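You operate a simulated robot arm through the tools that you are given. There is no shell and no other tool.

Carry out the task below with a simulated robot arm. There is one attempt and no reset: what you move stays moved.

Task
Portion, top, press and dome the base on the sliding plate.
Fine: in that order; plate in, one pull of the lever, plate out again; take the top that lies by the portion dial; spill nothing. Where these are worked on the way, their far stop is far enough and under half their travel is too little: sliding plate.
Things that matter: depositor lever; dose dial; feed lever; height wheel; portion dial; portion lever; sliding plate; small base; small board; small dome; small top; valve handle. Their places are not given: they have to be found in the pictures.

It is judged by the outcome, as a careful person would: the job done as asked, and still so three seconds after it is handed in. It fails if anything else is knocked over, pushed out of place, dropped, spilled or broken.

Robot
A 7-joint arm with a two-finger parallel gripper, fixed in place. Base frame: the origin is on the floor under the middle of its stand, x ahead of it, y to its left, z up. Lengths are in m, angles in rad, forces in N, time in s.
It reaches about 1.479 m from its shoulder. Its first joint turns from -2.897 to 2.897 rad. Payload 4.4 kg.
The tool frame sits at the grasp point between the pads (the TCP): z along the fingers, y along the line on which they close. The tips reach 0.023 m beyond it. Largest opening 0.094 m; finger width 0.038, thickness 0.01; the body of the gripper, 0.054 by 0.096 m, starts 0.039 m behind the TCP.
Orientation is that of the tool frame in the base frame, as a unit quaternion [x, y, z, w]. With the fingers straight down and closing along the base's y, the tool's x points along the base's -x, its y along +y and its z along -z.

Tools
- The arm moves only by the tool move_arm. Its argument "increments" is a list of rows, each an object (a shift or turn left out is 0, a gripper value left out holds the last) with "turn": the turn, a rotation vector about the base's x, y, z in rad, a list of three; "linear": the shift along the base's x, y, z in m, a list of three; "gripper": the finger opening in m, from 0 to 0.094. In form: [{"turn": [wx, wy, wz], "linear": [x, y, z], "gripper": gripper}, ...]. A call has 1 to 20 rows; each row is the pose to reach, as a shift and turn from the pose commanded when the call began. Rows are played at 5 a second. More than 0.05 m and 0.15 rad between two rows, or a gripper value outside its range, and nothing of the call is played. Where a pose cannot be reached the arm comes as near as it can. A force on the tool above 90 N (or 10 N above the force at the start of the call, whichever is more), or a blocked arm, ends the call early, and 0.2 s more pass. The fingers move at their own pace (about 0.072 m/s each) and stop on an object; they squeeze with about 29 N. The grip force told is the motor's: it shows also when the fingers shut on nothing. Time passes only in rows, and 0.2 s behind the last, so rows that repeat a pose let the fingers close. The reply holds the time, the measured pose of the TCP, the force on the tool along the base axes, the opening and the grip force, in the units named above and with some noise, with the torque about the TCP (base axes, N m) and any sound that the robot's microphone picked up.
- Cameras (640 x 400 px; columns grow to the right, rows downward): "scene" is fixed at [0.2197, 0.5013, 1.4108]; the picture's right is [-0.44, -0.90, 0.00], its down [-0.45, 0.22, -0.87] and it looks along [0.78, -0.38, -0.50] (base axes); focal length 289 px, centre (320, 200). "wrist" rides on the gripper at [0.086, 0.016, -0.075] in the tool frame; the picture's right is [-0.18, 0.98, 0.00], its down [-0.58, -0.11, -0.81] and it looks along [-0.79, -0.15, 0.59] (tool axes); focal length 243 px, centre (320, 200).
- camera(camera): a new picture of that camera. No time passes.
- measure_at(camera, pixels): there is no depth. For up to 12 entries [column, row, z] of the newest picture of that camera ("zoom" is the newest enlarged one), the place [x, y] in the base frame at which the ray of that pixel passes the height z, good to about 0.002 m. No time passes.
- inspect(camera, box): a new picture of the part [left, top, right, bottom] of that camera's present view, enlarged. No time passes.
- close_job(): hands the job in; it is judged then, once.

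Open the gripper and draw the arm clear of the work before you hand the job in, unless the task says otherwise.

The tools are called after "Emit:" as name(argument=value, ...) on one line, values as JSON. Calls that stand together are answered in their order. move_arm: Moves the arm, as the interface text tells. Its arguments: {"type":"object","properties":{"increments":{"type":"array","items":{"type":"object","properties":{"turn":{"type":"array","items":{"type":"number"}},"linear":{"type":"array","items":{"type":"number"}},"gripper":{"type":"number"}}}}},"required":["increments"]} The other tools are called the same way: camera (camera) takes a picture; measure_at (camera, pixels) gives the place at which the rays of pixels pass given heights; inspect (camera, box) takes an enlarged picture of a part of a camera's view; close_job () hands the job in.

At the start:

```text
clock: 0.0
tcp_pos: [0.6189, 0.2546, 1.2666]
ee_rot: [-0.001, 1.0, 0.0, 0.001]
contact_force: [-1.0, 0.6, -0.9]
torque: [0.03, 0.03, 0.02]
finger_gap: 0.0938
finger_force: 0.1
```

scene: 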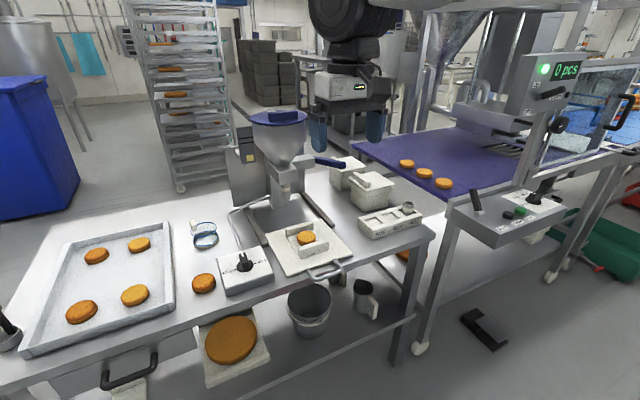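
wrist: 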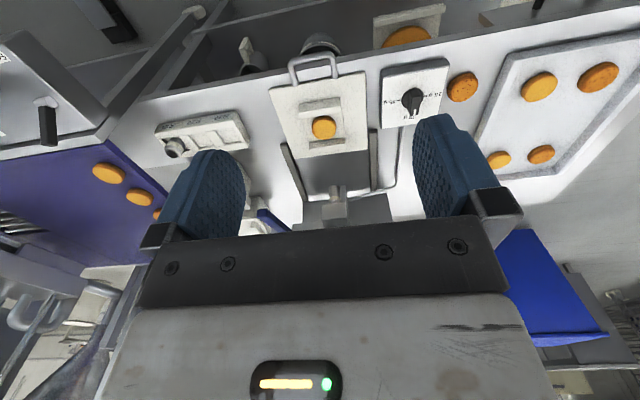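

The scene shows a depositor around (285,150), a sliding plate with the base at (306,238), a dial at (244,265), a top at (203,283). I look closer at the work parts.

Emit:
inspect(camera="scene", box=[180, 90, 440, 310])

Emit:
inspect(camera="scene", box=[180, 200, 300, 300])

Emit:
inspect(camera="scene", box=[320, 130, 450, 250])

Emit:
inspect(camera="scene", box=[430, 40, 640, 250])

Emit:
inspect(camera="wrist", box=[140, 20, 480, 240])

```text
1.82 times, centred on (310, 200) of scene
```

zoom: 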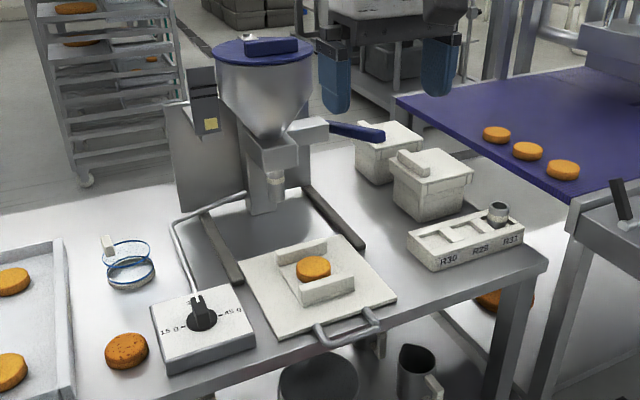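

```text
4.00 times, centred on (240, 250) of scene
```

zoom: 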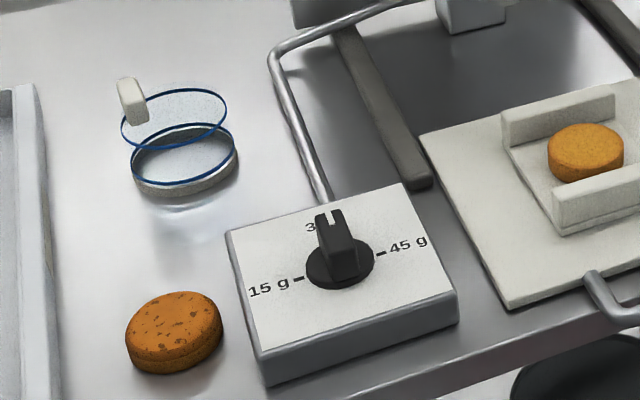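

```text
3.33 times, centred on (385, 190) of scene
```

zoom: 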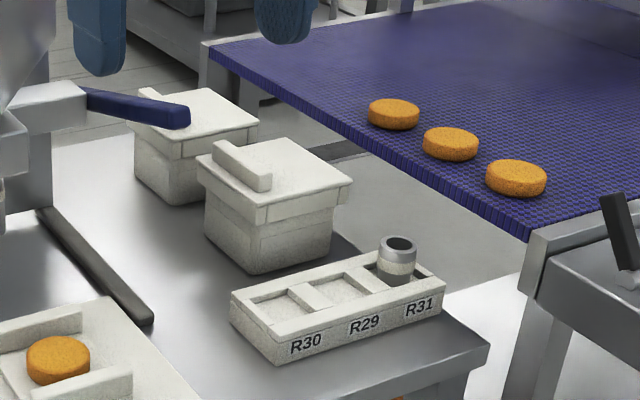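

```text
1.90 times, centred on (535, 145) of scene
```

zoom: 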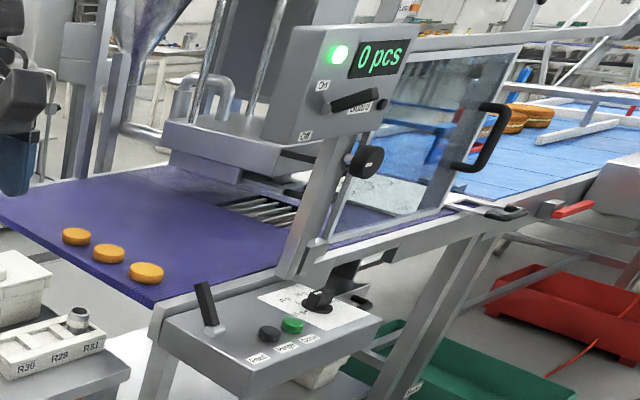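

```text
1.82 times, centred on (310, 130) of wrist
```

zoom: 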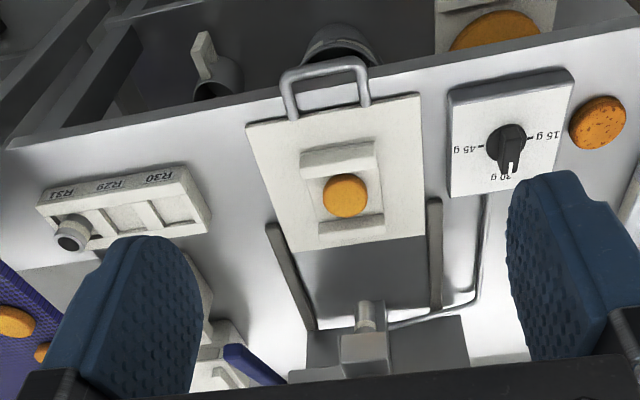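

The dial at (244,262) stands at 30 g; a transparent blue-ringed thing with a knob is at (205,237). I measure rays from both cameras to find heights by triangulation.

Emit:
measure_at(camera="scene", pixels=[[306, 237, 0.7], [306, 237, 0.8], [306, 237, 0.9], [306, 237, 1.0], [203, 281, 0.7], [203, 281, 0.8], [203, 281, 0.9], [203, 281, 1.0], [408, 206, 0.8], [408, 206, 0.9], [408, 206, 1.0]])

Emit:
measure_at(camera="wrist", pixels=[[324, 126, 0.7], [324, 126, 0.8], [324, 126, 0.9], [324, 126, 1.0], [463, 86, 0.7], [463, 86, 0.8], [463, 86, 0.9], [463, 86, 1.0], [175, 148, 0.8], [175, 148, 0.9], [175, 148, 1.0]])

```text
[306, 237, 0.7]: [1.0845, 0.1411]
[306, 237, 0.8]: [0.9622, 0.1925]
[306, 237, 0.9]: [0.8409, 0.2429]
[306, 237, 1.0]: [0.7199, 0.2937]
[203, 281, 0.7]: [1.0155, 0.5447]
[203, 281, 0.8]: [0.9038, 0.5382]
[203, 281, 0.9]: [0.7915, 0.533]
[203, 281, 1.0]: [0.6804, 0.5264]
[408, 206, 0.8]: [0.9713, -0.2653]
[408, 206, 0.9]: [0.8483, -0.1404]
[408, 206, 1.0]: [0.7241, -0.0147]
```

```text
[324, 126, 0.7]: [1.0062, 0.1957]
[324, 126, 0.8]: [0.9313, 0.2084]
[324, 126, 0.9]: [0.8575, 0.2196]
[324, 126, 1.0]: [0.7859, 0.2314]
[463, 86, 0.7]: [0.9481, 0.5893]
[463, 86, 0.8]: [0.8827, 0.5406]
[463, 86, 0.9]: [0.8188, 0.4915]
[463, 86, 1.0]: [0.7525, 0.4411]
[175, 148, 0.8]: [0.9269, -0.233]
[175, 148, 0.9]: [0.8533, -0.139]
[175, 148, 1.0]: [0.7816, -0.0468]
```

Heights: base near z≈0.855, top near 0.82. I measure dome, dial, plate handle, lever and nozzle rays before moving the arm for a better view.

Emit:
measure_at(camera="scene", pixels=[[205, 240, 0.8], [205, 240, 0.85], [196, 223, 0.85], [196, 223, 0.9], [244, 264, 0.8], [244, 264, 0.85], [325, 271, 0.8], [325, 271, 0.85], [330, 162, 1.0], [330, 162, 1.1], [284, 190, 0.9], [284, 190, 0.95]])

Emit:
measure_at(camera="wrist", pixels=[[412, 100, 0.8], [412, 100, 0.85], [315, 62, 0.8], [315, 62, 0.85], [263, 215, 1.0], [263, 215, 1.05], [263, 215, 1.1], [335, 185, 0.9], [335, 185, 0.95], [335, 185, 1.0]])

```text
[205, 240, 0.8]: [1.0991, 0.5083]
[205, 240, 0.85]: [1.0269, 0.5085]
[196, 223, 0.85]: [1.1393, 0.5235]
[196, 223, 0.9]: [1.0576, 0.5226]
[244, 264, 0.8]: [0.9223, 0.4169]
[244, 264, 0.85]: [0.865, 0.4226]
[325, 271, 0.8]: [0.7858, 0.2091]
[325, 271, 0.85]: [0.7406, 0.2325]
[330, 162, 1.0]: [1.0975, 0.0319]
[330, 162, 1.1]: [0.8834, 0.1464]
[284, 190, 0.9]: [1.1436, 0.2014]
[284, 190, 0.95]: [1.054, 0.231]
```

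```text
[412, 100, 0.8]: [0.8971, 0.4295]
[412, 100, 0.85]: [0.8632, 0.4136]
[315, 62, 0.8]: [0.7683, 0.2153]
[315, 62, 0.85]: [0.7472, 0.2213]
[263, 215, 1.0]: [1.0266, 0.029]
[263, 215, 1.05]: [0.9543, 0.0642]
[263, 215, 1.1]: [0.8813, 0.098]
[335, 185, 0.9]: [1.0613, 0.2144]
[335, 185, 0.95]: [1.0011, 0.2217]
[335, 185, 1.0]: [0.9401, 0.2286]
```

The layout is: dial near (0.87,0.42), top near (0.87,0.53), dome near (1.05,0.51). I move the hand left, well above everything, to look at them with the wrist camera.

Emit:
move_arm(increments=[{"linear": [-0.02, 0.05, 0], "gripper": 0.094}, {"linear": [-0.04, 0.1, 0]}, {"linear": [-0.06, 0.15, -0.02]}, {"linear": [-0.08, 0.2, -0.05]}, {"linear": [-0.1, 0.25, -0.08]}, {"linear": [-0.1, 0.28, -0.12]}])

Emit:
camera(camera="wrist")

Emit:
camera(camera="scene")

```text
refused: row 1 steps farther than a row can; nothing moved
```

```text
taken
```

wrist: 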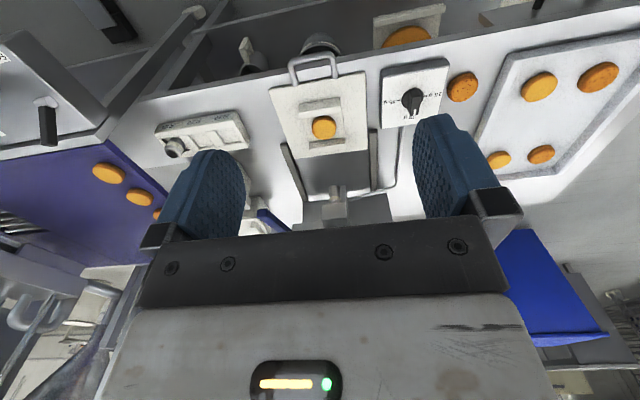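

```text
taken
```

scene: 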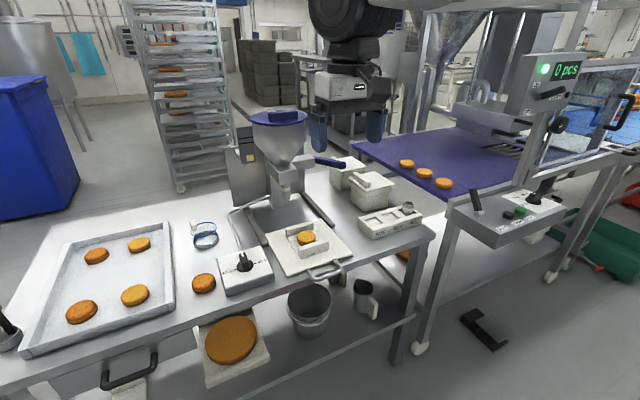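

Row 1 was over the 0.05 m step, so nothing moved; the pictures are unchanged. I repeat the move left with smaller steps.

Emit:
move_arm(increments=[{"linear": [-0.015, 0.04, 0], "gripper": 0.094}, {"linear": [-0.03, 0.08, 0]}, {"linear": [-0.045, 0.12, 0]}, {"linear": [-0.06, 0.16, -0.01]}, {"linear": [-0.075, 0.2, -0.03]}, {"linear": [-0.09, 0.24, -0.05]}, {"linear": [-0.1, 0.26, -0.08]}, {"linear": [-0.1, 0.28, -0.1]}])

Emit:
camera(camera="wrist")

Emit:
camera(camera="scene")

```text
clock: 1.8
tcp_pos: [0.5202, 0.5353, 1.1662]
ee_rot: [0.0, 1.0, 0.001, 0.001]
contact_force: [0.5, 0.0, -0.9]
torque: [0.03, -0.01, 0.0]
finger_gap: 0.0943
finger_force: 0.0
```

```text
taken
```

wrist: 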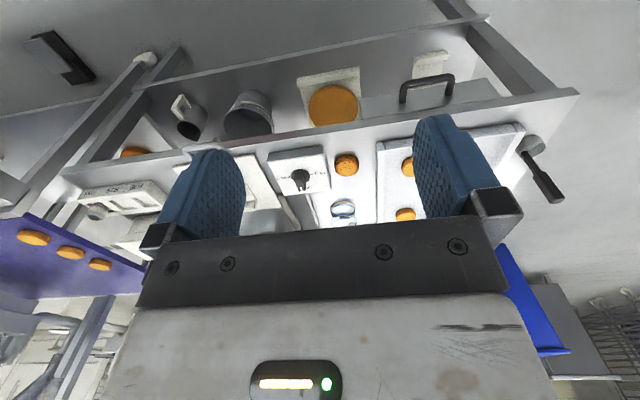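

```text
taken
```

scene: 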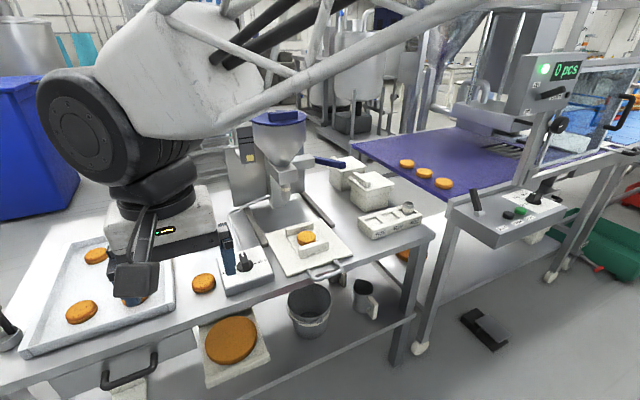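

The wrist view now shows the dome at (343,208) and an odd lever at (540,165). I enlarge both.

Emit:
inspect(camera="wrist", box=[240, 130, 420, 240])

Emit:
inspect(camera="wrist", box=[380, 40, 600, 220])

Emit:
inspect(camera="wrist", box=[60, 60, 280, 240])

Emit:
inspect(camera="scene", box=[0, 230, 270, 400])

```text
3.56 times, centred on (330, 185) of wrist
```

zoom: 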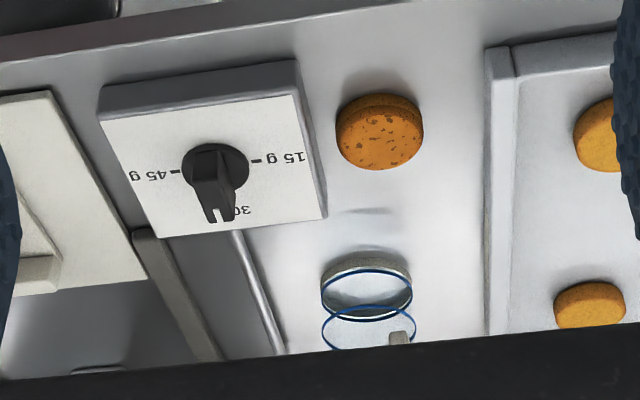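

```text
2.22 times, centred on (490, 130) of wrist
```

zoom: 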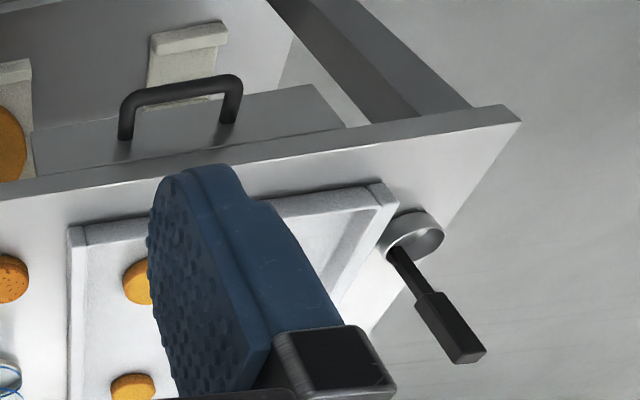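

```text
2.22 times, centred on (170, 150) of wrist
```

zoom: 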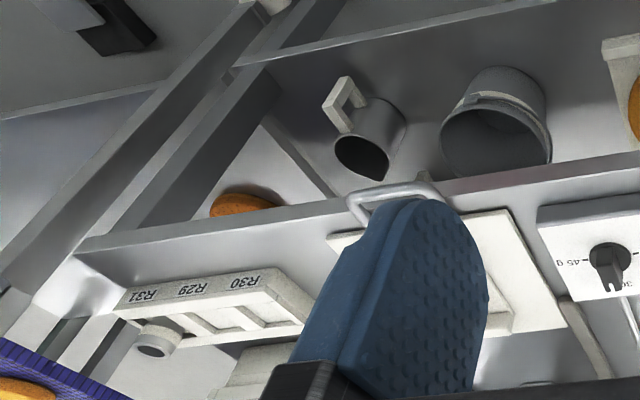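

```text
2.35 times, centred on (135, 315) of scene
```

zoom: 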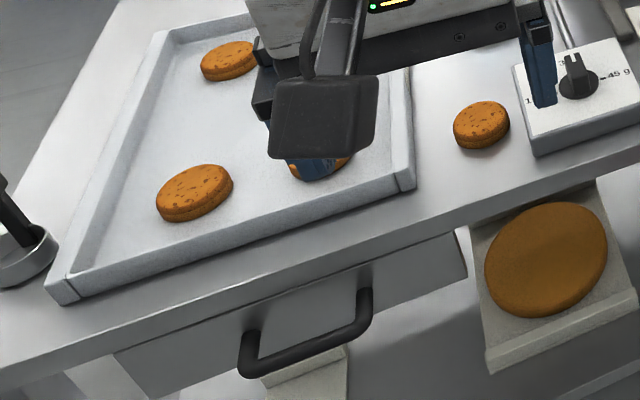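

The dome thing at (343,208) has blue rims and a light tab at the left side; I need a closer look to see how it can be held. I move the hand ahead above the free table, staying at z≈1.0.

Emit:
move_arm(increments=[{"linear": [0.04, 0.0, -0.02]}, {"linear": [0.08, 0.0, -0.04]}, {"linear": [0.12, 0.0, -0.06]}, {"linear": [0.16, 0.0, -0.08]}, {"linear": [0.2, 0.0, -0.1]}, {"linear": [0.24, 0.0, -0.12]}, {"linear": [0.28, 0.0, -0.14]}, {"linear": [0.3, 0.0, -0.15]}])

Emit:
camera(camera="wrist")

Emit:
camera(camera="scene")

```text
clock: 3.6
tcp_pos: [0.8197, 0.5359, 1.0157]
ee_rot: [0.0, 1.0, 0.0, 0.001]
contact_force: [0.7, 0.1, 0.4]
torque: [0.01, 0.03, 0.01]
finger_gap: 0.0941
finger_force: 0.1
```

```text
taken
```

wrist: 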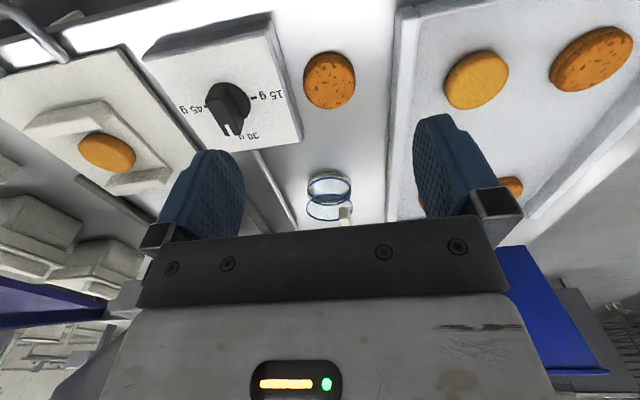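

```text
taken
```

scene: 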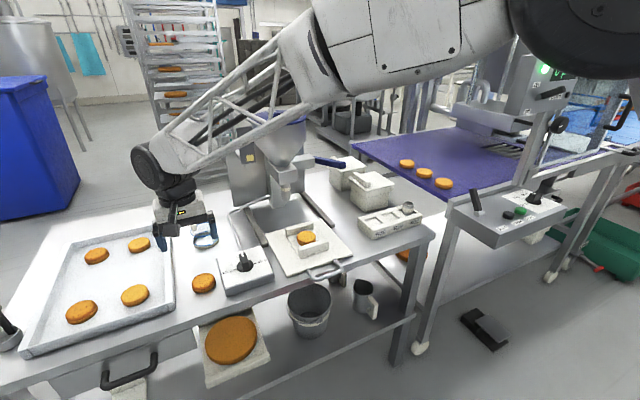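

The dome is at (330,195) in the wrist picture; I enlarge it and the plate area.

Emit:
inspect(camera="wrist", box=[285, 155, 375, 235])

Emit:
inspect(camera="wrist", box=[0, 60, 200, 240])

Emit:
inspect(camera="scene", box=[140, 190, 270, 300])

Emit:
measure_at(camera="wrist", pixels=[[307, 186, 0.82], [351, 186, 0.82], [328, 198, 0.82], [328, 175, 0.82], [330, 196, 0.85], [330, 196, 0.8], [330, 76, 0.82], [330, 76, 0.8], [228, 96, 0.85], [228, 96, 0.83]])

```text
5.00 times, centred on (330, 195) of wrist
```

zoom: 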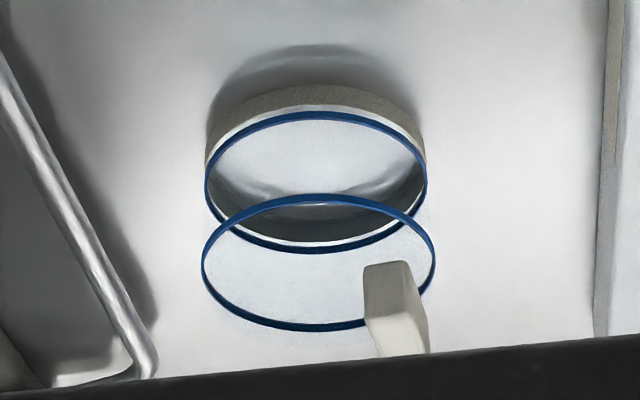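

```text
2.22 times, centred on (100, 150) of wrist
```

zoom: 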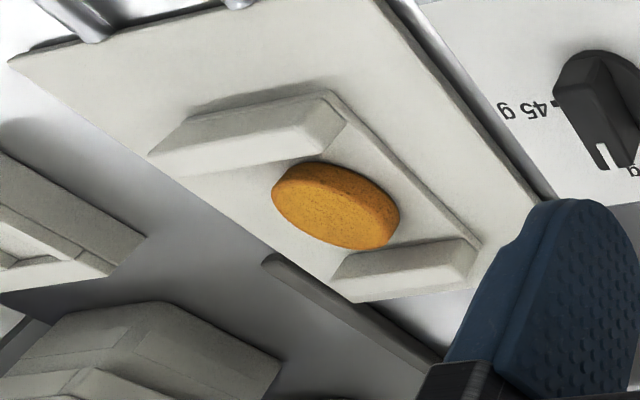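

```text
3.64 times, centred on (205, 245) of scene
```

zoom: 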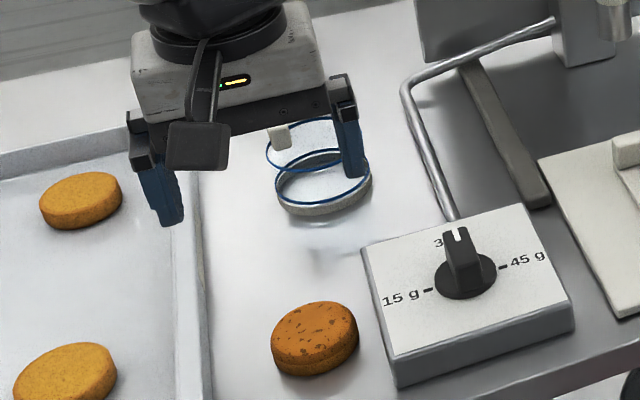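

```text
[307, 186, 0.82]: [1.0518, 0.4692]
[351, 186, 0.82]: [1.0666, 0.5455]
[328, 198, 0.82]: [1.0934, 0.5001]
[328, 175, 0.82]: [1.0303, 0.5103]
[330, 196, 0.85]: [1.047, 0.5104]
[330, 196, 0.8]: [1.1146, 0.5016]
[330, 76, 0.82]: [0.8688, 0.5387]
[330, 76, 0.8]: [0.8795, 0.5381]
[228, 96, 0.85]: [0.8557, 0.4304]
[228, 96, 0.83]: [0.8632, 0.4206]
```

The dome looks like a clear cylinder with two blue rims and a grey block near its top rim. I go nearer for a detailed look, keeping the tips above z≈0.93.

Emit:
move_arm(increments=[{"linear": [0.03, 0.0, -0.02]}, {"linear": [0.06, 0.0, -0.04]}, {"linear": [0.09, 0.0, -0.055]}, {"linear": [0.11, 0.0, -0.055]}])

Emit:
inspect(camera="wrist", box=[240, 80, 420, 240])

Emit:
camera(camera="wrist")

```text
clock: 4.6
tcp_pos: [0.9287, 0.5362, 0.9608]
ee_rot: [0.0, 1.0, 0.0, 0.001]
contact_force: [-0.2, 0.6, -0.3]
torque: [0.01, 0.03, 0.02]
finger_gap: 0.0935
finger_force: 0.0
```

```text
2.50 times, centred on (330, 160) of wrist
```

zoom: 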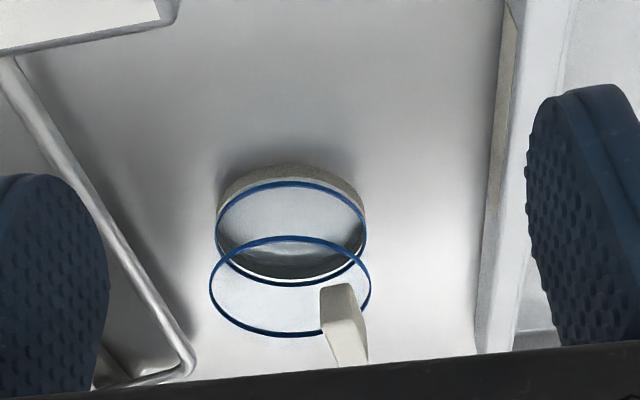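

```text
taken
```

wrist: 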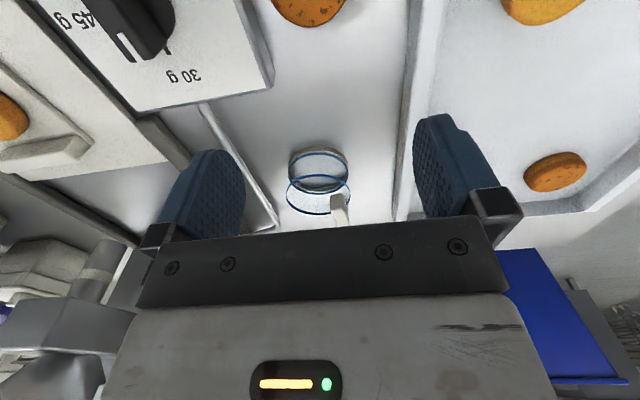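

The block stands up from the rim of the clear cylinder. I triangulate the lower ring centre (wrist (318,173), scene (206,240)) and the upper ring centre (wrist (318,195), scene (203.5,229.5)).

Emit:
measure_at(camera="wrist", pixels=[[318.4, 172.8, 0.8], [318.4, 172.8, 0.82], [318.4, 172.8, 0.84], [318.4, 172.8, 0.86], [318, 194.8, 0.82], [318, 194.8, 0.84], [318, 194.8, 0.86], [318, 194.8, 0.88], [339, 210, 0.86], [339, 210, 0.9], [299, 77, 0.8]])

Emit:
camera(camera="scene")

Emit:
measure_at(camera="scene", pixels=[[206, 240, 0.8], [206, 240, 0.82], [206, 240, 0.84], [206, 240, 0.86], [203.5, 229.5, 0.82], [203.5, 229.5, 0.84], [203.5, 229.5, 0.86], [203.5, 229.5, 0.88], [193, 225, 0.86], [193, 225, 0.88], [193, 225, 0.9]])

```text
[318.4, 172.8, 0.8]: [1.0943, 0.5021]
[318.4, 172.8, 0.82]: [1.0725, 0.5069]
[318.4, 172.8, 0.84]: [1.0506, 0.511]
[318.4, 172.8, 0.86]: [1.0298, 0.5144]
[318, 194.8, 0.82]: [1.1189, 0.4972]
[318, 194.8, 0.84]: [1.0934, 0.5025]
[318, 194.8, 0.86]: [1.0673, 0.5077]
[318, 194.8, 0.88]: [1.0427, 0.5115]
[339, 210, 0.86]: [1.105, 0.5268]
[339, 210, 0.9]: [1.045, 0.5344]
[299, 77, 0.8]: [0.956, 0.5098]
```

```text
taken
```

scene: 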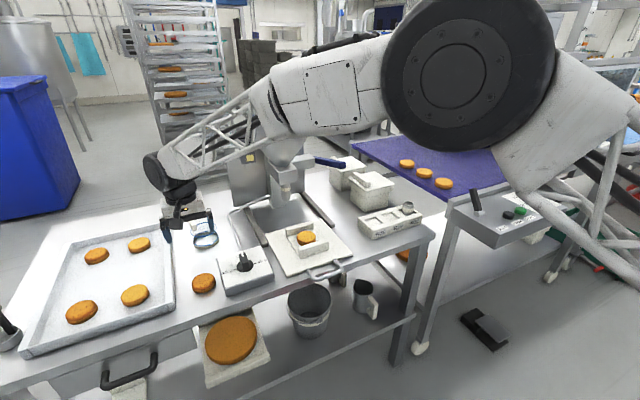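

```text
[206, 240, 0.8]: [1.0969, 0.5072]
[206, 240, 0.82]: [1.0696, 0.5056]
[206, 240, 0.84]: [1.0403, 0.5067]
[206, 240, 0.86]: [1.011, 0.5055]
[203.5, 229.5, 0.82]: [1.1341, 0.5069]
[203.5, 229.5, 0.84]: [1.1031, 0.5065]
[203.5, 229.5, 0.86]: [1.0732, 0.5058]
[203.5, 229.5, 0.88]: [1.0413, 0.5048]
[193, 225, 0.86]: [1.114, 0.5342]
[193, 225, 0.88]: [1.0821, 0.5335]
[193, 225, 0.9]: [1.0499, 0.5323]
```

Lower dome rim is near z≈0.815, top near 0.86, centre (1.073,0.507); the knob is near (1.08,0.532) around z 0.86–0.90. Next I back off and look at the plate, board and depositor closely.

Emit:
move_arm(increments=[{"linear": [-0.03, 0.0, 0.03]}, {"linear": [-0.06, 0.0, 0.06]}, {"linear": [-0.09, -0.02, 0.09]}, {"linear": [-0.12, -0.045, 0.11]}, {"linear": [-0.15, -0.08, 0.12]}, {"linear": [-0.18, -0.115, 0.13]}, {"linear": [-0.2, -0.155, 0.13]}, {"linear": [-0.22, -0.195, 0.13]}, {"linear": [-0.23, -0.235, 0.13]}, {"linear": [-0.24, -0.275, 0.13]}])

Emit:
camera(camera="wrist")

Emit:
inspect(camera="wrist", box=[200, 20, 460, 240])

```text
clock: 6.8
tcp_pos: [0.6902, 0.2596, 1.0901]
ee_rot: [0.0, 1.0, 0.0, 0.0]
contact_force: [0.5, -0.1, -0.4]
torque: [0.03, 0.02, 0.02]
finger_gap: 0.0941
finger_force: 0.0
```

```text
taken
```

wrist: 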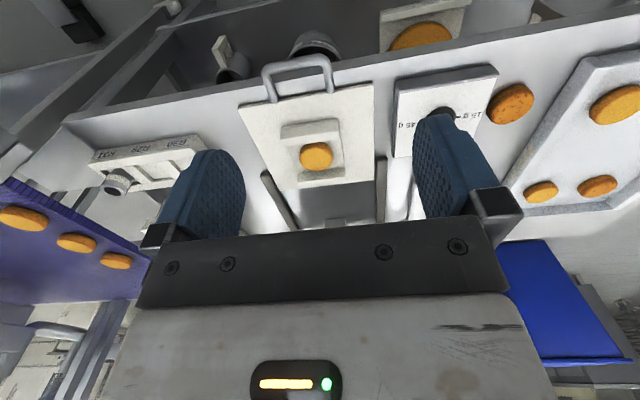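

```text
1.82 times, centred on (330, 130) of wrist
```

zoom: 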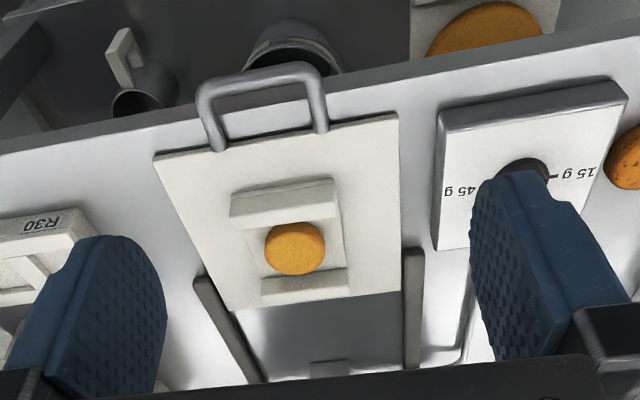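

Now I see the plate with board and two ridges; the base at (316,156). I measure the plate's corners in both pictures to get heights.

Emit:
measure_at(camera="wrist", pixels=[[372.9, 82.2, 0.8], [372.9, 82.2, 0.82], [372.9, 82.2, 0.84], [239.3, 105.3, 0.8], [239.3, 105.3, 0.82], [239.3, 105.3, 0.84], [374, 179.5, 0.8], [374, 179.5, 0.82], [374, 179.5, 0.84], [316, 155, 0.82], [316, 155, 0.84], [316, 155, 0.86]])

Emit:
measure_at(camera="scene", pixels=[[287.5, 277, 0.8], [287.5, 277, 0.82], [287.5, 277, 0.84], [352.3, 253.3, 0.8], [352.3, 253.3, 0.82], [352.3, 253.3, 0.84], [265, 233.3, 0.8], [265, 233.3, 0.82], [265, 233.3, 0.84], [306.5, 236, 0.82], [306.5, 236, 0.84], [306.5, 236, 0.86]])

Emit:
inspect(camera="scene", box=[255, 200, 365, 290])

Emit:
inspect(camera="scene", box=[225, 100, 365, 230])

```text
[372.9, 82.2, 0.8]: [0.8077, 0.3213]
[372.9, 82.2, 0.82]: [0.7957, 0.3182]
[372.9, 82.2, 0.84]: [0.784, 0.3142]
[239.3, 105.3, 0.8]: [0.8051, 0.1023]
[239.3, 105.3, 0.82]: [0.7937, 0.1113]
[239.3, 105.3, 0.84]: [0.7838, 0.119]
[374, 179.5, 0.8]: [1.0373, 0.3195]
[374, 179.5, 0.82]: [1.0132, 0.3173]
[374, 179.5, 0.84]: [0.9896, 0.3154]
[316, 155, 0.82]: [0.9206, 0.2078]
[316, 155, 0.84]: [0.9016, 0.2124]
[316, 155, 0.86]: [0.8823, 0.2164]
```

```text
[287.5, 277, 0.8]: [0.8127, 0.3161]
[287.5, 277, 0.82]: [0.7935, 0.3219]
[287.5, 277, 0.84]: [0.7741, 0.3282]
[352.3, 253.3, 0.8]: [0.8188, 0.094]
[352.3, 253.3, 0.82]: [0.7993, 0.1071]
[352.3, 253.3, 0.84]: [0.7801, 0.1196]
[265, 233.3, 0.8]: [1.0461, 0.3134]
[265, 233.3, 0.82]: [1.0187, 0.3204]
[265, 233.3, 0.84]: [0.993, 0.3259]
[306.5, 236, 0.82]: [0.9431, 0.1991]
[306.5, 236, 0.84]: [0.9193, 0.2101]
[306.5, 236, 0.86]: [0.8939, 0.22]
```

```text
4.44 times, centred on (310, 245) of scene
```

zoom: 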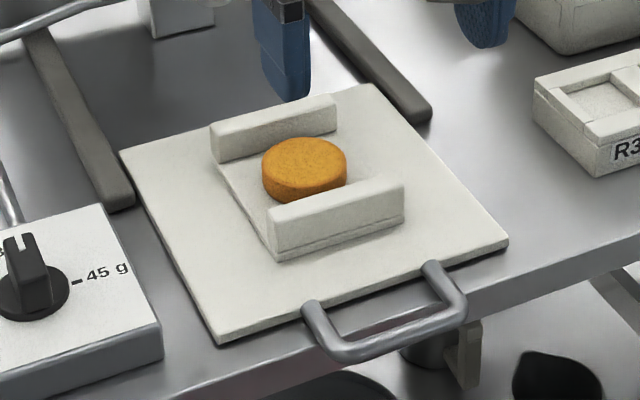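

```text
3.08 times, centred on (295, 165) of scene
```

zoom: 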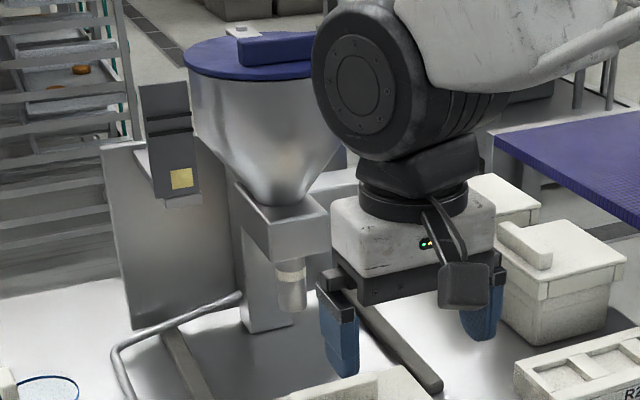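

Plate top is at z≈0.815, spanning x 0.80–1.02, y 0.105–0.32, square with the base axes; it slides along +x. Now I tilt the hand to see the nozzle and the blue lever from the front.

Emit:
move_arm(increments=[{"linear": [0.0, -0.03, 0.01], "turn": [0, -0.1, 0]}, {"linear": [0.0, -0.06, 0.02], "turn": [0, -0.2, 0]}, {"linear": [0.0, -0.09, 0.02], "turn": [0, -0.3, 0]}, {"linear": [0.0, -0.12, 0.02], "turn": [0, -0.4, 0]}, {"linear": [0.0, -0.15, 0.02], "turn": [0, -0.45, 0]}])

Emit:
camera(camera="wrist")

Emit:
inspect(camera="wrist", box=[200, 20, 460, 240])

Emit:
camera(camera="scene")

```text
clock: 8.0
tcp_pos: [0.6878, 0.1081, 1.1104]
ee_rot: [0.001, 0.975, 0.0, 0.224]
contact_force: [-0.4, 1.3, -0.1]
torque: [0.03, -0.02, -0.01]
finger_gap: 0.0939
finger_force: 0.0
```

```text
taken
```

wrist: 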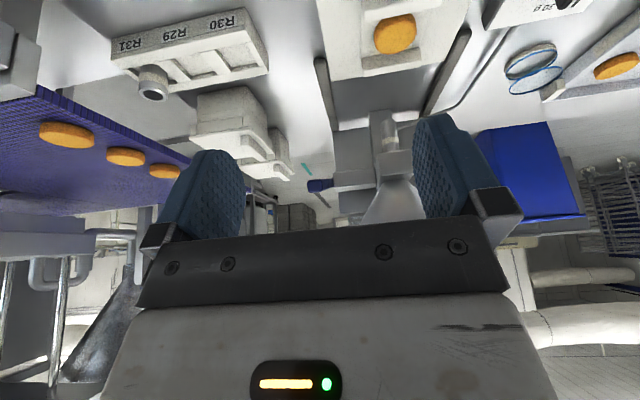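

```text
1.82 times, centred on (330, 130) of wrist
```

zoom: 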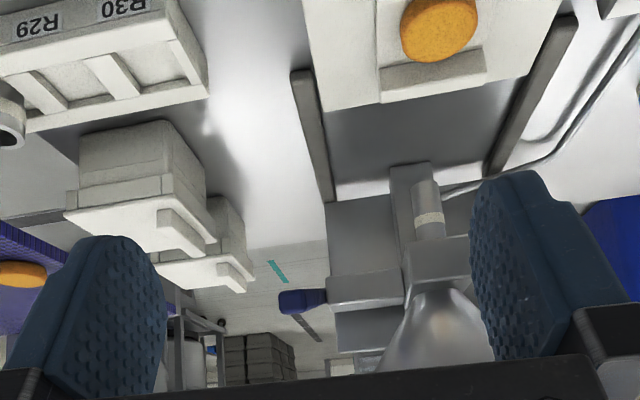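

```text
taken
```

scene: 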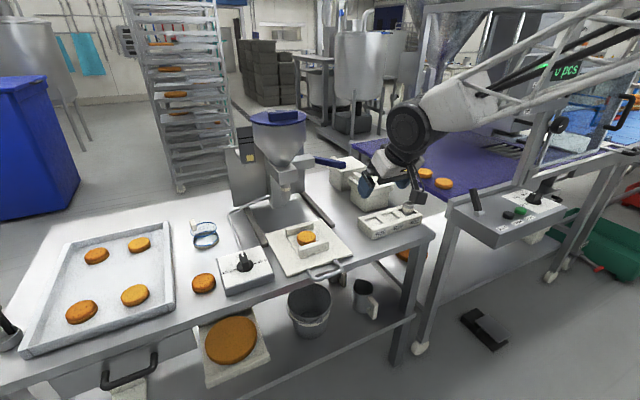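

The blue grip shows at (308–333,184) in the wrist picture and (314–345,158–164) in the scene. I triangulate its two ends and the nozzle tip.

Emit:
inspect(camera="scene", box=[225, 90, 365, 230])

Emit:
measure_at(camera="wrist", pixels=[[308, 185, 1.0], [308, 185, 1.03], [308, 185, 1.06], [308, 185, 1.09], [333.3, 183.3, 1.0], [333.3, 183.3, 1.03], [333.3, 183.3, 1.06], [333.3, 183.3, 1.09], [389, 114, 0.86], [389, 114, 0.9], [389, 114, 0.94]])

Emit:
measure_at(camera="scene", pixels=[[344.6, 164.3, 1.0], [344.6, 164.3, 1.03], [344.6, 164.3, 1.06], [344.6, 164.3, 1.09], [314.4, 158.2, 1.0], [314.4, 158.2, 1.03], [314.4, 158.2, 1.06], [314.4, 158.2, 1.09], [286, 200, 0.86], [286, 200, 0.9], [286, 200, 0.94]])

```text
2.86 times, centred on (295, 160) of scene
```

zoom: 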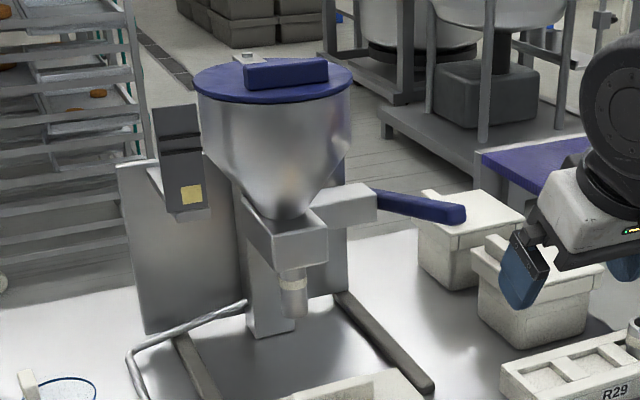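

```text
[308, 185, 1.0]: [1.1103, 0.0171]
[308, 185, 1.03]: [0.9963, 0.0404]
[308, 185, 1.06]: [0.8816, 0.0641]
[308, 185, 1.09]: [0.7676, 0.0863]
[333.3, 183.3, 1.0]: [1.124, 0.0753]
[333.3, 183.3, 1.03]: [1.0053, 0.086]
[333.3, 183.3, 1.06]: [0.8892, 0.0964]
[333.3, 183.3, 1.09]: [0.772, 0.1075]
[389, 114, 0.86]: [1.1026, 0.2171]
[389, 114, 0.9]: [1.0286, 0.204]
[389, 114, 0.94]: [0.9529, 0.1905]
```

```text
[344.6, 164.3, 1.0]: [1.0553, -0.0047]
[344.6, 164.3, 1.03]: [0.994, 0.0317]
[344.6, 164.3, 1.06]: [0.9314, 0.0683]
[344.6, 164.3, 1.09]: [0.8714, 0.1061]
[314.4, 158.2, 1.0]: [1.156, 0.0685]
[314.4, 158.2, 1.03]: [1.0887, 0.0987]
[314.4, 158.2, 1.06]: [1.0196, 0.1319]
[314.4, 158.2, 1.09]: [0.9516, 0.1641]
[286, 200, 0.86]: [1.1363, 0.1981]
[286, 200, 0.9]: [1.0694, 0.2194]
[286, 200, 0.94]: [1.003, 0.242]
```

The lever's grip runs from about (1.15,0.07,1.00) to its tip near (0.995,0.036,1.03). I right the hand and look at it from above to find how it is hinged.

Emit:
move_arm(increments=[{"linear": [0.02, -0.01, 0.02], "turn": [0, 0.1, 0]}, {"linear": [0.05, -0.02, 0.04], "turn": [0, 0.2, 0]}, {"linear": [0.08, -0.03, 0.06], "turn": [0, 0.3, 0]}, {"linear": [0.11, -0.04, 0.07], "turn": [0, 0.4, 0]}, {"linear": [0.15, -0.05, 0.075], "turn": [0, 0.45, 0]}, {"linear": [0.19, -0.06, 0.08], "turn": [0, 0.45, 0]}])

Emit:
camera(camera="wrist")

Emit:
inspect(camera="wrist", box=[230, 60, 430, 240])

Emit:
camera(camera="scene")

```text
clock: 9.4
tcp_pos: [0.8786, 0.0492, 1.19]
ee_rot: [-0.001, 1.0, 0.0, 0.0]
contact_force: [-0.8, 0.2, 0.6]
torque: [0.01, 0.0, 0.03]
finger_gap: 0.0939
finger_force: 0.1
```

```text
taken
```

wrist: 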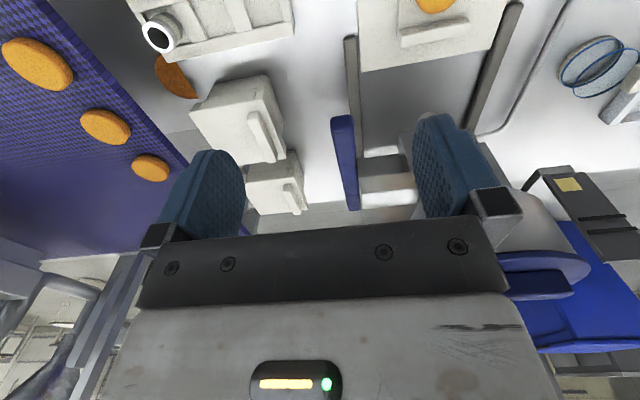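

```text
2.22 times, centred on (330, 150) of wrist
```

zoom: 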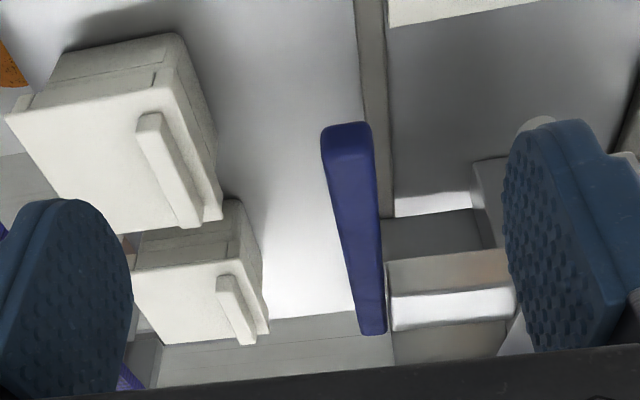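

```text
taken
```

scene: 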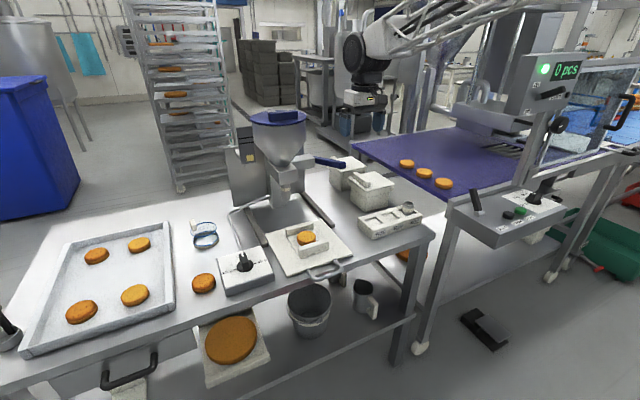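

From above the lever is a flat blue bar at the side of the grey arm, pointing toward the robot, so it hinges about a sideways (y) axis and is pulled down. I measure it again from this view.

Emit:
measure_at(camera="wrist", pixels=[[341, 120, 1.0], [341, 120, 1.03], [341, 120, 1.06], [353.4, 205, 0.98], [353.4, 205, 1.0], [353.4, 205, 1.03], [332, 120, 1.03], [353, 117, 1.03], [370, 182, 1.0], [405, 180, 1.0]])

Emit:
inspect(camera="scene", box=[285, 130, 365, 190])

Emit:
measure_at(camera="scene", pixels=[[345, 164, 1.0], [345, 164, 1.02], [345, 164, 1.04], [345, 164, 1.06], [316, 159, 0.98], [316, 159, 1.0], [316, 159, 1.02]])

```text
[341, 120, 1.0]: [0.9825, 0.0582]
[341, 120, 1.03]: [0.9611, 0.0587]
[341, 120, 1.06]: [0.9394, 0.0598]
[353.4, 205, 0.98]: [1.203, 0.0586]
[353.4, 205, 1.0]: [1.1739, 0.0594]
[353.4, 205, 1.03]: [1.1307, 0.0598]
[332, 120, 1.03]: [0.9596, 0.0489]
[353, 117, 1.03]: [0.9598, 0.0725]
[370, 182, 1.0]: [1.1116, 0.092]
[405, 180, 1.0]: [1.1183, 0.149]
```

```text
6.67 times, centred on (325, 160) of scene
```

zoom: 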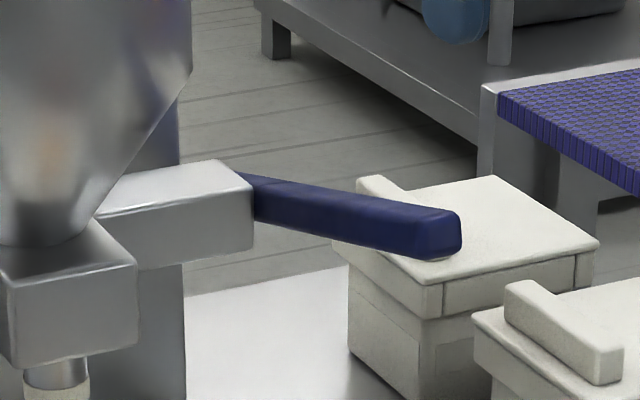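

```text
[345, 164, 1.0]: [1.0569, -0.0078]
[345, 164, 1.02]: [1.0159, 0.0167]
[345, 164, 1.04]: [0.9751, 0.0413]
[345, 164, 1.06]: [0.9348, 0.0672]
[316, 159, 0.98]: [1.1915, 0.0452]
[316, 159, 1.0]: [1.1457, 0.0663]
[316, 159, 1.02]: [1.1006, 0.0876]
```

Lever: tip near (0.953,0.058,1.045), running back to about (1.15,0.058,0.995), 0.024 m wide. Next I get a steep view of the plate, board and handle to measure ridge gap and handle bar.

Emit:
move_arm(increments=[{"linear": [-0.03, 0.02, 0.0]}, {"linear": [-0.06, 0.05, 0.0], "turn": [0, 0.08, 0]}, {"linear": [-0.075, 0.09, -0.02], "turn": [0, 0.16, 0]}, {"linear": [-0.075, 0.13, -0.04], "turn": [0, 0.24, 0]}, {"linear": [-0.075, 0.165, -0.06], "turn": [0, 0.32, 0]}, {"linear": [-0.075, 0.175, -0.1], "turn": [0, 0.4, 0]}, {"linear": [-0.075, 0.175, -0.14], "turn": [0, 0.5, 0]}, {"linear": [-0.075, 0.175, -0.18], "turn": [0, 0.5, 0]}])

Emit:
camera(camera="wrist")

Emit:
inspect(camera="wrist", box=[220, 40, 420, 240])

Emit:
camera(camera="scene")

```text
clock: 11.2
tcp_pos: [0.8022, 0.225, 1.0114]
ee_rot: [0.001, 0.969, 0.0, -0.247]
contact_force: [-0.1, 0.2, -0.2]
torque: [0.0, 0.0, -0.01]
finger_gap: 0.0939
finger_force: 0.0
```

```text
taken
```

wrist: 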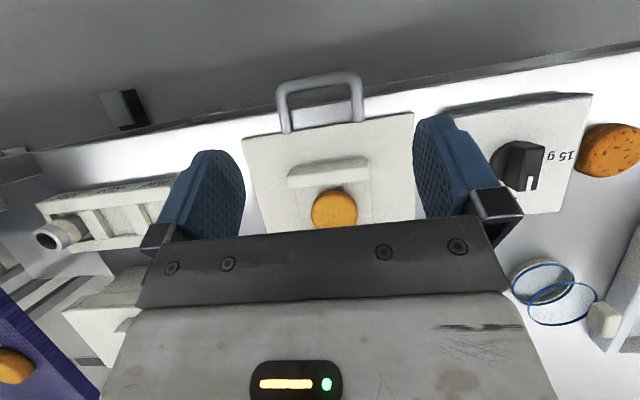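

```text
2.00 times, centred on (320, 140) of wrist
```

zoom: 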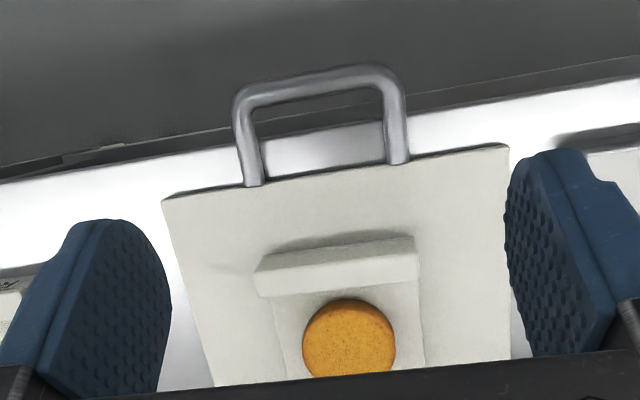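

```text
taken
```

scene: 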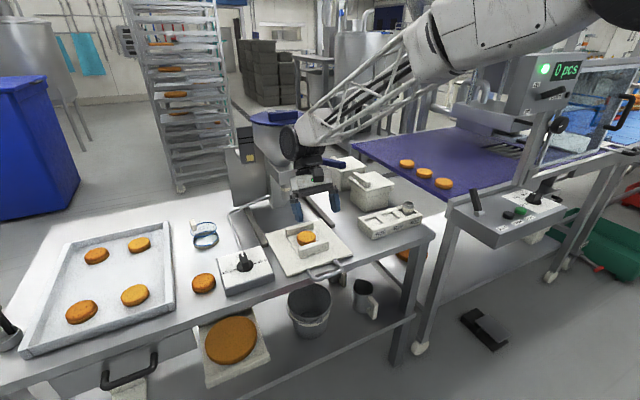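

The handle bar's middle is at wrist (319,81) and scene (326,275). I triangulate it, the table edge and the table height.

Emit:
measure_at(camera="wrist", pixels=[[319, 81, 0.79], [319, 81, 0.81], [319, 81, 0.83], [285, 86, 0.82], [352.5, 77.5, 0.82], [288, 132, 0.815], [359, 121, 0.815], [241, 139, 0.815], [414, 112, 0.815], [335, 207, 0.83], [335, 207, 0.85], [335, 207, 0.86]])

Emit:
inspect(camera="scene", box=[270, 220, 370, 290])

Emit:
measure_at(camera="scene", pixels=[[326.2, 275, 0.79], [326.2, 275, 0.81], [326.2, 275, 0.83], [306.5, 237, 0.84], [306.5, 237, 0.85], [306.5, 237, 0.86], [306.5, 237, 0.87]])

```text
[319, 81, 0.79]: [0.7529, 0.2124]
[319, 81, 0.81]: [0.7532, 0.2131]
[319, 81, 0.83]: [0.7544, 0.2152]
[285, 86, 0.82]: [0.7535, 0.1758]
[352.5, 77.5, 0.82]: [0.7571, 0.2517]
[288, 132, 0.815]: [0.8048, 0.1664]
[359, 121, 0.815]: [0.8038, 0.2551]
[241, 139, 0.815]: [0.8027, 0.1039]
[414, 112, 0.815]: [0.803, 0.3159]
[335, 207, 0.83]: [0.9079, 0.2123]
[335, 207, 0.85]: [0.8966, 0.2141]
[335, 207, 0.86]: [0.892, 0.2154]
```

```text
5.71 times, centred on (320, 255) of scene
```

zoom: 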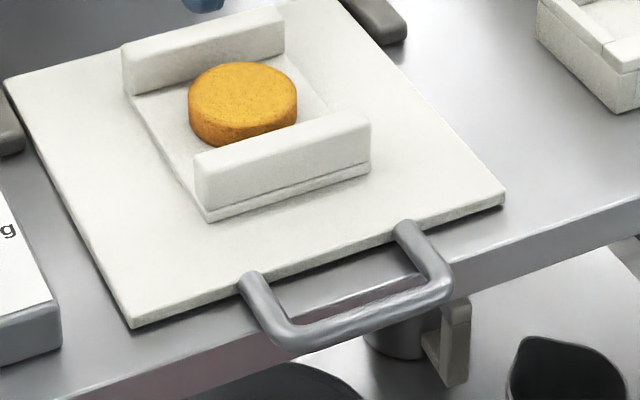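

```text
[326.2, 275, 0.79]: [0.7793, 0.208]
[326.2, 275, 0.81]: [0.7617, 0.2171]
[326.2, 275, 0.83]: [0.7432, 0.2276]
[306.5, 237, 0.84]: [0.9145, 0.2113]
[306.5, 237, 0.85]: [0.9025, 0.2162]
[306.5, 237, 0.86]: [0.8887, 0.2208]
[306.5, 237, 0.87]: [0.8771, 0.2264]
```

Handle bar is at (0.7535,0.213,0.819); base top at about (0.891,0.217,0.858). Before pushing the plate I need the hopper's place for clearance, so I back off and up and look at it.

Emit:
move_arm(increments=[{"linear": [-0.03, 0.0, 0.03], "turn": [0, -0.12, 0]}, {"linear": [-0.06, 0.0, 0.06], "turn": [0, -0.24, 0]}, {"linear": [-0.09, 0.0, 0.09], "turn": [0, -0.36, 0]}, {"linear": [-0.12, 0.0, 0.12], "turn": [0, -0.5, 0]}, {"linear": [-0.15, 0.0, 0.15], "turn": [0, -0.62, 0]}, {"linear": [-0.18, 0.0, 0.18], "turn": [0, -0.74, 0]}, {"linear": [-0.2, 0.0, 0.21], "turn": [0, -0.86, 0]}, {"linear": [-0.2, 0.0, 0.24], "turn": [0, -0.86, 0]}])

Emit:
camera(camera="wrist")

Emit:
camera(camera="scene")

```text
clock: 13.0
tcp_pos: [0.604, 0.2252, 1.2497]
ee_rot: [0.001, 0.984, 0.0, 0.18]
contact_force: [-1.1, -1.1, -0.7]
torque: [0.0, 0.02, -0.04]
finger_gap: 0.0938
finger_force: 0.1
```

```text
taken
```

wrist: 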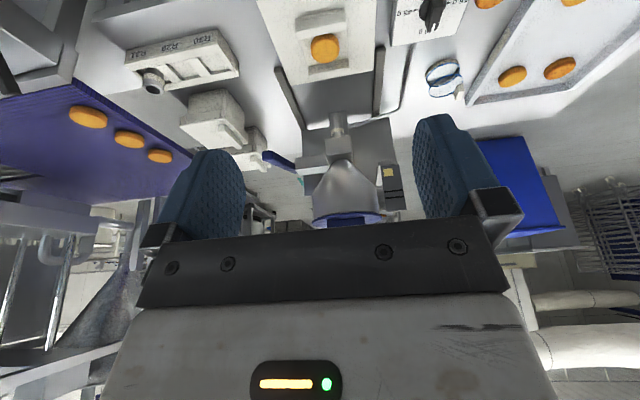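

```text
taken
```

scene: 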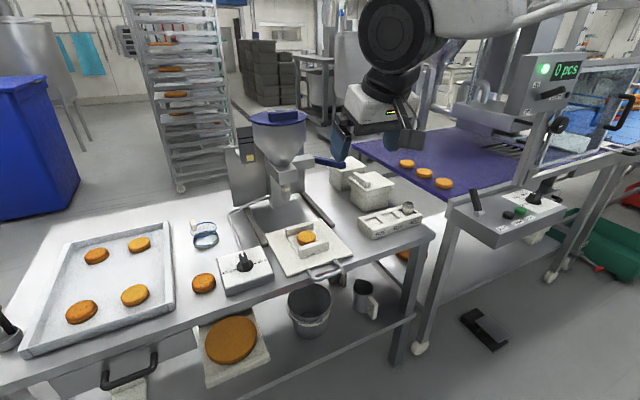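

The hopper is now visible at (345,190) with its lid near (347,218). I enlarge and triangulate lid, cone and nozzle.

Emit:
inspect(camera="wrist", box=[260, 80, 440, 240])

Emit:
measure_at(camera="wrist", pixels=[[347, 219, 1.15], [347, 219, 1.2], [347, 219, 1.25], [337, 116, 0.86], [337, 116, 0.88], [337, 116, 0.9], [313, 218, 1.18], [380, 215, 1.18], [340, 152, 0.95], [340, 152, 1.0]])

Emit:
measure_at(camera="scene", pixels=[[279, 119, 1.15], [279, 119, 1.2], [279, 119, 1.25], [250, 119, 1.18], [308, 119, 1.18], [286, 200, 0.87], [286, 200, 0.88], [286, 200, 0.89]])

Emit:
inspect(camera="scene", box=[230, 95, 330, 235])

```text
2.50 times, centred on (350, 160) of wrist
```

zoom: 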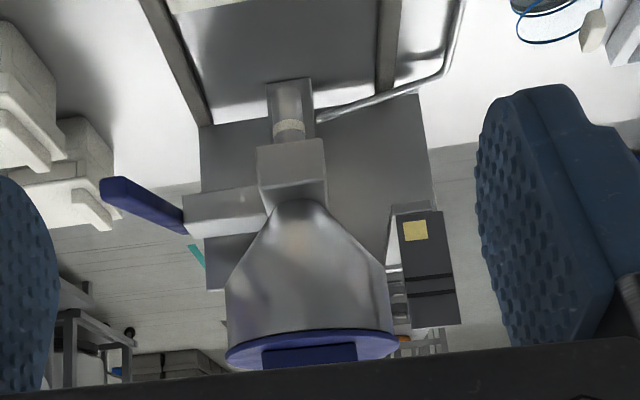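

```text
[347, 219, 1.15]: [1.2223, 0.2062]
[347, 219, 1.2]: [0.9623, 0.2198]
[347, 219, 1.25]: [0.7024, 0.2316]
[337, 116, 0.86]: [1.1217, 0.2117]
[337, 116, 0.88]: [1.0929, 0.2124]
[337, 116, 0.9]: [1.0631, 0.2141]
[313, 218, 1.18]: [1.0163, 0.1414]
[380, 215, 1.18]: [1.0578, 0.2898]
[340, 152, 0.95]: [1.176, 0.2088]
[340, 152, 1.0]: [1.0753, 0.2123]
```

```text
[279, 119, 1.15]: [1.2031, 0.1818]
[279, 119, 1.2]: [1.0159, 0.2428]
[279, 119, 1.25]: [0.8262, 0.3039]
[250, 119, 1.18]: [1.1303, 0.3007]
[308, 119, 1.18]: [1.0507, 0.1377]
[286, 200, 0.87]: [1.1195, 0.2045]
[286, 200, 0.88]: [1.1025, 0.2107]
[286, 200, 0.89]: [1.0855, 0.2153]
```

```text
2.86 times, centred on (280, 165) of scene
```

zoom: 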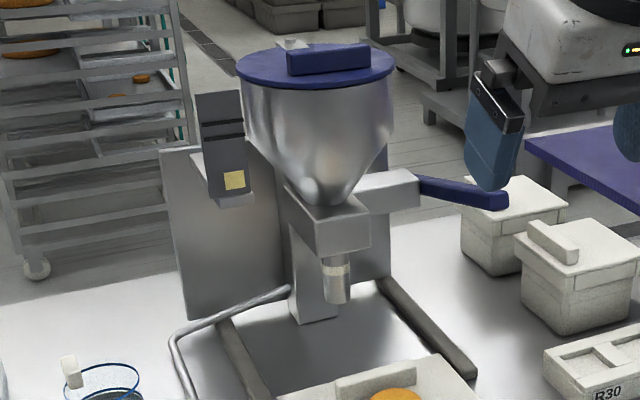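

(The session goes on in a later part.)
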